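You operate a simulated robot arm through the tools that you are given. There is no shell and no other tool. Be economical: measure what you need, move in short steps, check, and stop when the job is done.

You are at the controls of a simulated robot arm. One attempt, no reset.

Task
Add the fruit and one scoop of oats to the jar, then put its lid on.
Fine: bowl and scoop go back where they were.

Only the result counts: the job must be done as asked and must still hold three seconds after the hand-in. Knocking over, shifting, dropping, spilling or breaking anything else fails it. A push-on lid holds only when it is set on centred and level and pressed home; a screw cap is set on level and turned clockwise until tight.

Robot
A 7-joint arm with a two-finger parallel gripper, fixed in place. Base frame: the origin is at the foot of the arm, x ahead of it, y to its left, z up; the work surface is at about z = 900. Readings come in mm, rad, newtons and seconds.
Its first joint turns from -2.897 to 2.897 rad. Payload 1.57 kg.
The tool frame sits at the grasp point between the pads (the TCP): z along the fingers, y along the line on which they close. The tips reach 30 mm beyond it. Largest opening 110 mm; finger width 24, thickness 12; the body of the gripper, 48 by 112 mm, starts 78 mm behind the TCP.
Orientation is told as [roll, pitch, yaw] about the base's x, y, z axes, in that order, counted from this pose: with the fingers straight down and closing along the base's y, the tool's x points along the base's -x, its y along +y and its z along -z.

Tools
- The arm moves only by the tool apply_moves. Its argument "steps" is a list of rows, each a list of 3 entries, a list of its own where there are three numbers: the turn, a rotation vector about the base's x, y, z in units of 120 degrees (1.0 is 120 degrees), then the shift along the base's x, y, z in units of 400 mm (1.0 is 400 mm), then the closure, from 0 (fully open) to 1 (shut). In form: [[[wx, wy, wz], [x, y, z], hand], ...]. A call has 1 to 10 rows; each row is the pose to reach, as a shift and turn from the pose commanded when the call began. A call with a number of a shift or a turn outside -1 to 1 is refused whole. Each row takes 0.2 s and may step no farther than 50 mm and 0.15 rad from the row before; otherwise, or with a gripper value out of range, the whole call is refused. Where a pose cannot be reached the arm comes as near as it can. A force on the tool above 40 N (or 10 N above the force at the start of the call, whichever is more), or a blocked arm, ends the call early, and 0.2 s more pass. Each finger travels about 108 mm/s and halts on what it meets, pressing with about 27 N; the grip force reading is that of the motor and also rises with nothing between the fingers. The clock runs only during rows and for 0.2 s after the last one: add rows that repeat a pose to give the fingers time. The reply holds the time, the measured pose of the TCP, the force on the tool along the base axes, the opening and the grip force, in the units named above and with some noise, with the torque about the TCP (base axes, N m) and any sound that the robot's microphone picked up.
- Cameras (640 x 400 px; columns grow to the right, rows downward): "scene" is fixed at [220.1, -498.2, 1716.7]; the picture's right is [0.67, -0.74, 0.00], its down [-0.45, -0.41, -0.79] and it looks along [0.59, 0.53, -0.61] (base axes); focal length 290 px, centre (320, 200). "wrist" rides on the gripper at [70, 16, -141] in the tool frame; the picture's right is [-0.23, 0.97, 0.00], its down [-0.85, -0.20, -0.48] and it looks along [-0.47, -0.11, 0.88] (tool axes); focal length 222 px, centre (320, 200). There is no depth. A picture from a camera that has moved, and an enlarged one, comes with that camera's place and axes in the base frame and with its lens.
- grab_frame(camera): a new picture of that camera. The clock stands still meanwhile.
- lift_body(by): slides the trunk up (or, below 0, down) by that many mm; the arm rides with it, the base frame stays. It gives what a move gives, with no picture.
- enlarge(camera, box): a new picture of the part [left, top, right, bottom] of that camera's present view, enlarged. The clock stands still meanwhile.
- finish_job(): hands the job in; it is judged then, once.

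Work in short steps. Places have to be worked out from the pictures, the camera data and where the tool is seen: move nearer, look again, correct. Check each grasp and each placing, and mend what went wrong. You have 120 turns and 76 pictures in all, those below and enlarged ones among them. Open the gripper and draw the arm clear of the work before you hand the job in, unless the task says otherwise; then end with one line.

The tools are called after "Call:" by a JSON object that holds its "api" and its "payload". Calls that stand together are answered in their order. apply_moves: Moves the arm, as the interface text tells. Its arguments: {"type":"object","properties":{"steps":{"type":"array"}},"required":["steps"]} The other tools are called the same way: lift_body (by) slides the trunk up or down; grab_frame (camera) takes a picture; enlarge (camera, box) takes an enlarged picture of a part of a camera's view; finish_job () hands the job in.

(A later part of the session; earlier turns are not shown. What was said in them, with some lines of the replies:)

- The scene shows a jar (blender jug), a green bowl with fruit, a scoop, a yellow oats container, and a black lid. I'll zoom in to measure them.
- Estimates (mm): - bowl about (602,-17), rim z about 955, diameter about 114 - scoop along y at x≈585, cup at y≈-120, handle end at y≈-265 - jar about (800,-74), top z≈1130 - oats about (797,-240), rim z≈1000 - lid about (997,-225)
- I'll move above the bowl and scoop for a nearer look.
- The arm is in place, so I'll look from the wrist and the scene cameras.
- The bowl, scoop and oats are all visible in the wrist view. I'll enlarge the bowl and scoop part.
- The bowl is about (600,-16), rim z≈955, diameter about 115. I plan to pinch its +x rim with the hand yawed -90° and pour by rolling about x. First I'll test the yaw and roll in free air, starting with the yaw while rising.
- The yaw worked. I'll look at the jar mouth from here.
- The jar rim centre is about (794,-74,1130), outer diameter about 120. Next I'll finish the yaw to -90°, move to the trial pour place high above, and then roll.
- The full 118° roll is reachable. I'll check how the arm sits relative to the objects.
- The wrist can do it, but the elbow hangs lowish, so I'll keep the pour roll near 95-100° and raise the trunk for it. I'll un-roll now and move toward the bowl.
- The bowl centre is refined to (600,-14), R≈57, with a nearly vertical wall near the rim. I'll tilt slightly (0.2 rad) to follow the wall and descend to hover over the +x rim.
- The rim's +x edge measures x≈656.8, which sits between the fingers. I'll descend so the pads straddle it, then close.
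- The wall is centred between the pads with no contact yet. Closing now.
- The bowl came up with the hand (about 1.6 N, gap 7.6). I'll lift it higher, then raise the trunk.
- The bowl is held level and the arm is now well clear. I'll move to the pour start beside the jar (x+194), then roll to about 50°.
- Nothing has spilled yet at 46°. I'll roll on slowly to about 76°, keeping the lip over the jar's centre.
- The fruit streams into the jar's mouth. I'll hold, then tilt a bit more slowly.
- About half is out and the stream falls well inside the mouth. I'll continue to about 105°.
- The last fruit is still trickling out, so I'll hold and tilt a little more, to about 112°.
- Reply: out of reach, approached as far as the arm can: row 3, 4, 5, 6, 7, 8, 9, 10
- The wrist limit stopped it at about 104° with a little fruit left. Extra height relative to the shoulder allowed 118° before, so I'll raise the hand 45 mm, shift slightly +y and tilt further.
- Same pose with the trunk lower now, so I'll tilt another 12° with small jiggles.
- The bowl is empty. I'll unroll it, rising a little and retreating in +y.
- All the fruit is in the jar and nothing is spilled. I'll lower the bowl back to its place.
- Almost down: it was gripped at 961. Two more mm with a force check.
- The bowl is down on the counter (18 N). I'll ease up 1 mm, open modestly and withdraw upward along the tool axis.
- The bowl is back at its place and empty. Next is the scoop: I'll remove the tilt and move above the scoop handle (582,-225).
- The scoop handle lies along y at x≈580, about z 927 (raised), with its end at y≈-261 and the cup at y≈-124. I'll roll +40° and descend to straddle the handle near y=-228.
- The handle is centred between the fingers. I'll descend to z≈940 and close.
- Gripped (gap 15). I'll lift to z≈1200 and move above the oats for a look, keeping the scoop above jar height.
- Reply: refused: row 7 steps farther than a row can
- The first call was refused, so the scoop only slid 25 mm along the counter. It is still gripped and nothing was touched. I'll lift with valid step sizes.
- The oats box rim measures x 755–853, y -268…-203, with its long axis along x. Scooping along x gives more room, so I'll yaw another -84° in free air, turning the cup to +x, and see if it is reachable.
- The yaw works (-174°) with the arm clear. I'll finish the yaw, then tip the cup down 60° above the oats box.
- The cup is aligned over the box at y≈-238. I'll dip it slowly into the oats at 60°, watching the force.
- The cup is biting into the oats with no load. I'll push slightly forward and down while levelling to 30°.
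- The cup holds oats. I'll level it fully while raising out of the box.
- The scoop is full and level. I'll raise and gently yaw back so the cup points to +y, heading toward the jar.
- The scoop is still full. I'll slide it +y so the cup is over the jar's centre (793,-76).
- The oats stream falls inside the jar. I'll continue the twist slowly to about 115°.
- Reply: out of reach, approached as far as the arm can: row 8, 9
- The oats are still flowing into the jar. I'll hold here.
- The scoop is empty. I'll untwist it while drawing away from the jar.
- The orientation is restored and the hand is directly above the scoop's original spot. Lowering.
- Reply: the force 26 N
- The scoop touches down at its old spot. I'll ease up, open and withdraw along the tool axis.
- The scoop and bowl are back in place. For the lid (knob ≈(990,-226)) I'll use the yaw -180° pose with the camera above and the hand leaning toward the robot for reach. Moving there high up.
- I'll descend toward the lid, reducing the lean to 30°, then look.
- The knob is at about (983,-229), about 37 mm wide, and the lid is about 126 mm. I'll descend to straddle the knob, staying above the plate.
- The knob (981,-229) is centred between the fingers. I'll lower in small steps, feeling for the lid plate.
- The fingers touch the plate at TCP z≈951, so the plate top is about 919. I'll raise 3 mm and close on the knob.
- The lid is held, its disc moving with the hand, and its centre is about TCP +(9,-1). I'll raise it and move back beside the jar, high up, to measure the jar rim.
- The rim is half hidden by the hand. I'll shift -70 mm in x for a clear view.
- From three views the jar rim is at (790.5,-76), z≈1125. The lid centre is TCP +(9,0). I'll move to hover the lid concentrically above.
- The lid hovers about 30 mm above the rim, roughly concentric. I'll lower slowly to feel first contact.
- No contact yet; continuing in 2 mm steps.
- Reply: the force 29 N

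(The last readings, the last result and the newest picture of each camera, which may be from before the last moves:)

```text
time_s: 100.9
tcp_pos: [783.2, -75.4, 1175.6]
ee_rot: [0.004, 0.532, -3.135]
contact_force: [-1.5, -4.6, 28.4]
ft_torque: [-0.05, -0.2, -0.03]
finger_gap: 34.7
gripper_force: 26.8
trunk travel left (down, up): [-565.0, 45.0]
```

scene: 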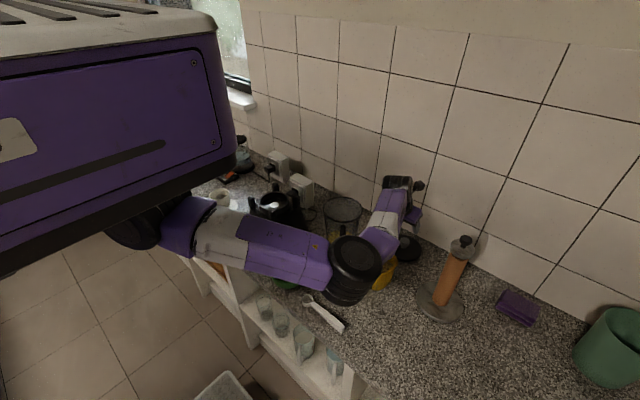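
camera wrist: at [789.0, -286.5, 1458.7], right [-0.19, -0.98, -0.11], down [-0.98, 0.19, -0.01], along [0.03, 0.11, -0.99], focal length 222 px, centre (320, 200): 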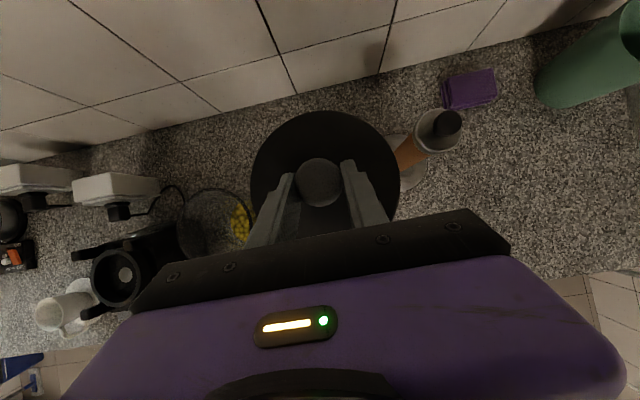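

Contact at TCP z≈1176 with a -y side force of about 4.6 N, suggesting it sits slightly too far +y. I'll back off 4 mm, shift -2 mm in y and try again.

Call:
{"api": "apply_moves", "payload": {"steps": [[[0, 0, 0], [0, 0, 0.014], 1], [[0, 0, 0], [0, -0.005, 0.014], 1], [[0, 0, 0], [0, -0.005, 0.006], 1], [[0, 0, 0], [0, -0.005, 0.0], 1], [[0, 0, 0], [0, -0.005, -0.003], 1], [[0, 0, 0], [0, -0.005, -0.003], 1]]}}

Call:
{"api": "enlarge", "payload": {"camera": "wrist", "box": [200, 80, 460, 250]}}

```text
time_s: 102.2
tcp_pos: [783.5, -77.6, 1176.3]
ee_rot: [0.003, 0.535, -3.133]
contact_force: [-3.4, -0.4, 13.7]
ft_torque: [0.17, 0.05, 0.04]
finger_gap: 34.5
gripper_force: 26.9
trunk travel left (down, up): [-565.0, 45.0]
stopped in row 6: the force on the tool passed its limit at 41 N (the readings are from after the stop); the commanded pose is now the measured one
```

```text
2.35 times, centred on (330, 165) of wrist
camera zoom: at [770.7, -93.4, 1332.3], right [-0.19, -0.98, -0.11], down [-0.98, 0.19, -0.03], along [0.05, 0.11, -0.99], focal length 523 px, centre (296, 282)
```

zoom: 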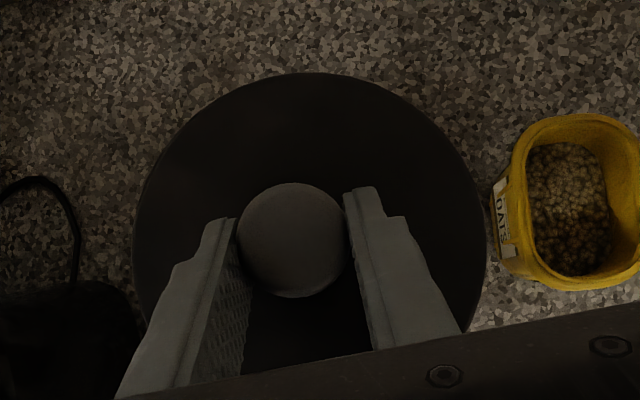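

It stops at the same depth at 41 N, so it may be catching the rim. I'll release the lid, which rests stably on the jar, draw back and inspect how it sits.

Call:
{"api": "apply_moves", "payload": {"steps": [[[0, 0, 0], [0, 0, 0.002], 1], [[0, 0, 0], [0, 0, 0.002], 0.85], [[0, 0, 0], [0, 0, 0.002], 0.6], [[0, 0, 0], [0, 0, 0.01], 0.5], [[0, 0, 0], [-0.01, 0, 0.06], 0.5], [[0, 0, 0], [-0.06, 0, 0.14], 0.5], [[0, 0, 0], [-0.15, -0.02, 0.2], 0.5], [[0, 0, 0], [-0.25, -0.04, 0.22], 0.5], [[0, 0, 0], [-0.35, -0.06, 0.22], 0.5]]}}

Call:
{"api": "grab_frame", "payload": {"camera": "scene"}}

```text
time_s: 104.2
tcp_pos: [674.3, -113.4, 1273.6]
ee_rot: [0.003, 0.527, -3.132]
contact_force: [0.0, -0.1, -0.3]
ft_torque: [0.0, 0.02, -0.02]
finger_gap: 54.9
gripper_force: 0.0
out of reach, approached as far as the arm can: row 8, 9
trunk travel left (down, up): [-565.0, 45.0]
heard: snap
```

```text
11 pictures are left
```

scene: 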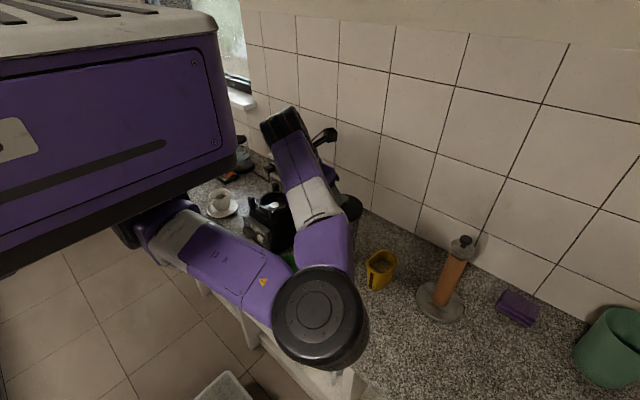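

A snap was heard, likely the lid seating. I'll look at it with the wrist camera.

Call:
{"api": "grab_frame", "payload": {"camera": "wrist"}}

```text
10 pictures are left
camera wrist: at [661.6, -128.9, 1430.9], right [-0.19, -0.98, -0.11], down [-0.98, 0.19, -0.02], along [0.04, 0.11, -0.99], focal length 222 px, centre (320, 200)
```

wrist: 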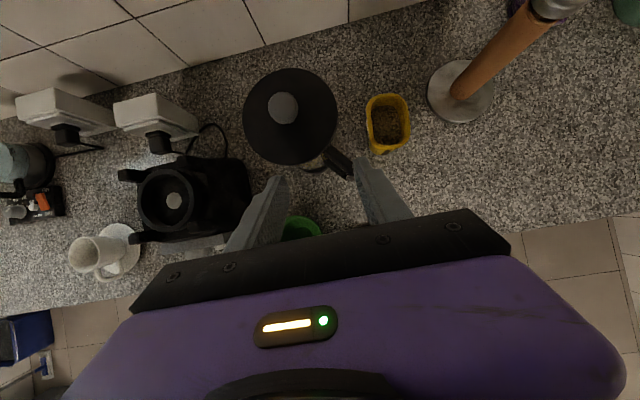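

The lid is on the jar. I'll clear the arm up and to the left so the scene camera can see how it sits.

Call:
{"api": "apply_moves", "payload": {"steps": [[[0, 0, 0], [0, 0.05, 0.08], 0.5], [[0, 0, 0], [0, 0.12, 0.16], 0.5], [[0, 0, 0], [0, 0.2, 0.24], 0.5], [[0, 0, 0], [0, 0.29, 0.3], 0.5], [[0, 0, 0], [0, 0.39, 0.35], 0.5], [[0, 0, 0], [0, 0.49, 0.4], 0.5], [[0, 0, 0], [0, 0.59, 0.45], 0.5], [[0, 0, 0], [0, 0.68, 0.5], 0.5]]}}

Call:
{"api": "enlarge", "payload": {"camera": "scene", "box": [300, 170, 410, 280]}}

```text
time_s: 106.0
tcp_pos: [675.1, 149.4, 1468.6]
ee_rot: [-0.035, 0.505, 3.121]
contact_force: [0.4, -0.2, 0.1]
ft_torque: [0.03, 0.01, 0.03]
finger_gap: 54.9
gripper_force: 0.0
trunk travel left (down, up): [-565.0, 45.0]
```

```text
3.64 times, centred on (355, 225) of scene
camera zoom: at [220.1, -498.2, 1716.7], right [0.67, -0.74, 0.0], down [-0.45, -0.41, -0.79], along [0.59, 0.53, -0.61], focal length 1054 px, centre (193, 109)
```

zoom: 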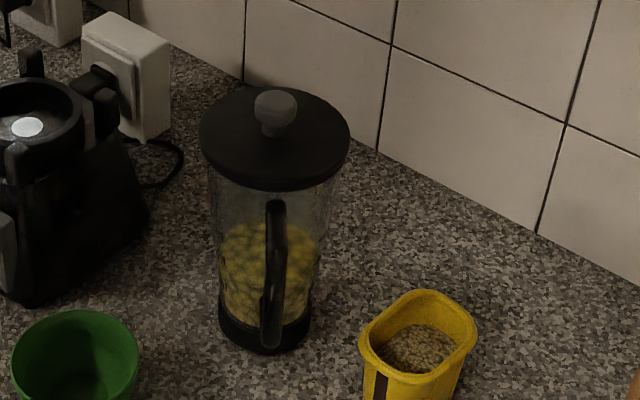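

The lid looks centred and level on the jar. To make sure it is pressed home, I'll press the knob top with closed, vertical fingers. First I'll hover above it.

Call:
{"api": "apply_moves", "payload": {"steps": [[[0, 0.03, 0], [0.03, -0.07, -0.05], 0.8], [[0, 0.06, 0], [0.07, -0.15, -0.1], 1], [[0, 0.1, 0], [0.11, -0.23, -0.15], 1], [[0, 0.14, 0], [0.15, -0.31, -0.2], 1], [[0, 0.18, 0], [0.19, -0.39, -0.25], 1], [[0, 0.22, 0], [0.23, -0.46, -0.31], 1], [[0, 0.24, 0], [0.27, -0.53, -0.37], 1], [[0, 0.24, 0], [0.29, -0.566, -0.42], 1], [[0, 0.24, 0], [0.29, -0.566, -0.42], 1]]}}

Call:
{"api": "enlarge", "payload": {"camera": "wrist", "box": [200, 100, 440, 250]}}

```text
time_s: 108.0
tcp_pos: [789.3, -71.5, 1303.4]
ee_rot: [-0.002, 0.028, -3.134]
contact_force: [-0.2, -0.1, 0.5]
ft_torque: [0.02, -0.01, 0.0]
finger_gap: 0.0
gripper_force: 21.6
trunk travel left (down, up): [-565.0, 45.0]
```

```text
2.67 times, centred on (320, 175) of wrist
camera zoom: at [853.8, -86.9, 1447.9], right [-0.22, -0.98, -0.01], down [-0.87, 0.19, 0.45], along [-0.44, 0.11, -0.89], focal length 592 px, centre (320, 267)
```

zoom: 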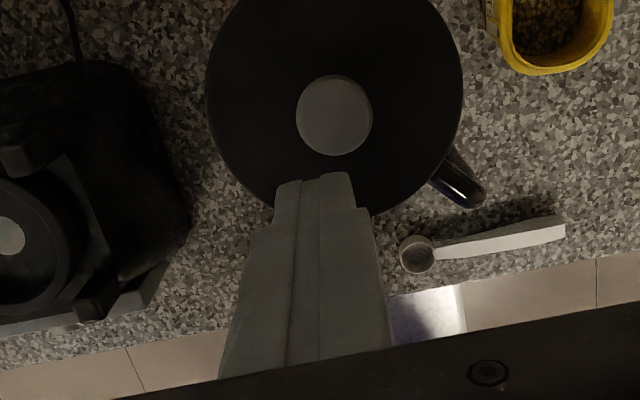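

The knob top is at about (790.5,-76). I'll align and descend, then press in small steps.

Call:
{"api": "apply_moves", "payload": {"steps": [[[0, 0, 0], [0.003, -0.011, -0.08], 1], [[0, 0, 0], [0.003, -0.011, -0.17], 1], [[0, 0, 0], [0.003, -0.011, -0.23], 1], [[0, 0, 0], [0.003, -0.011, -0.25], 1], [[0, 0, 0], [0.003, -0.011, -0.26], 1], [[0, 0, 0], [0.003, -0.011, -0.27], 1], [[0, 0, 0], [0.003, -0.011, -0.28], 1], [[0, 0, 0], [0.003, -0.011, -0.28], 1]]}}

```text
time_s: 109.2
tcp_pos: [791.7, -72.9, 1205.7]
ee_rot: [0.0, 0.033, -3.135]
contact_force: [-4.1, -1.6, 19.5]
ft_torque: [-0.04, 0.33, 0.01]
finger_gap: 0.0
gripper_force: 21.0
trunk travel left (down, up): [-565.0, 45.0]
stopped in row 6: the force on the tool passed its limit at 45 N (the readings are from after the stop); the commanded pose is now the measured one
```

The lid stayed firm at 45 N. Comparing images, the plate top is only about 8 mm above the rim while the lid is 19 mm thick, so its skirt is seated, which fits the snap I heard. I'll withdraw upward and clear the area.

Call:
{"api": "apply_moves", "payload": {"steps": [[[0, 0, 0], [0, 0, 0.04], 1], [[0, 0, 0], [0, 0, 0.12], 1], [[0, 0, 0], [0, 0, 0.22], 0.8], [[0, 0, 0], [-0.03, 0.06, 0.3], 0.5], [[0, 0, 0], [-0.07, 0.14, 0.36], 0.3], [[0, 0, 0], [-0.11, 0.23, 0.42], 0], [[0, 0, 0], [-0.15, 0.32, 0.48], 0], [[0, 0, 0], [-0.19, 0.41, 0.54], 0], [[0, 0, 0], [-0.23, 0.49, 0.6], 0], [[0, 0, 0], [-0.27, 0.56, 0.66], 0]]}}

Call:
{"api": "enlarge", "payload": {"camera": "scene", "box": [310, 185, 380, 275]}}

Call:
{"api": "grab_frame", "payload": {"camera": "scene"}}

```text
time_s: 111.4
tcp_pos: [688.0, 143.9, 1460.3]
ee_rot: [-0.03, 0.003, 3.14]
contact_force: [0.9, 0.0, 0.6]
ft_torque: [0.0, 0.0, 0.0]
finger_gap: 110.1
gripper_force: 0.1
trunk travel left (down, up): [-565.0, 45.0]
```

```text
4.44 times, centred on (345, 230) of scene
camera zoom: at [220.1, -498.2, 1716.7], right [0.67, -0.74, 0.0], down [-0.45, -0.41, -0.79], along [0.59, 0.53, -0.61], focal length 1288 px, centre (209, 67)
```

zoom: 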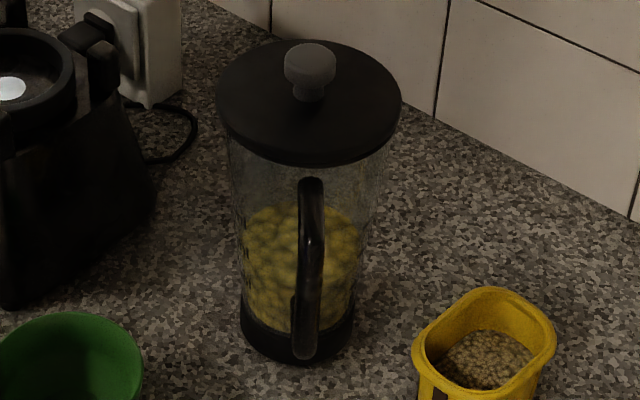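

```text
6 pictures are left
```

scene: 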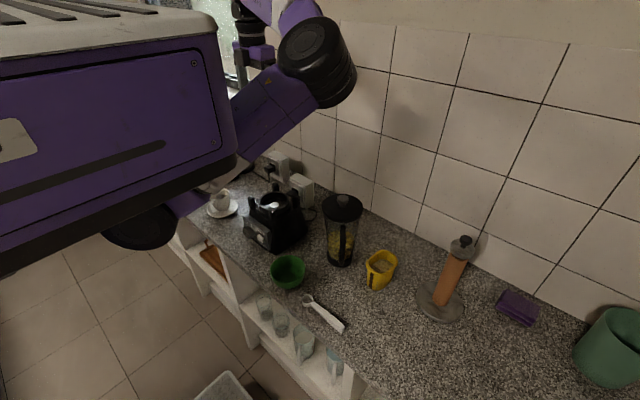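

The lid sits centred and level, the jar holds the fruit and oats, the bowl and scoop are back, and the arm is clear with the gripper open. Handing in.

Call:
{"api": "finish_job", "payload": {}}

```text
The job is handed in.
```

The fruit and one scoop of oats are in the jar, its lid is pressed on (it snapped and held under 45 N), the bowl and scoop are back where they were, and I saw no spills; the job is handed in.
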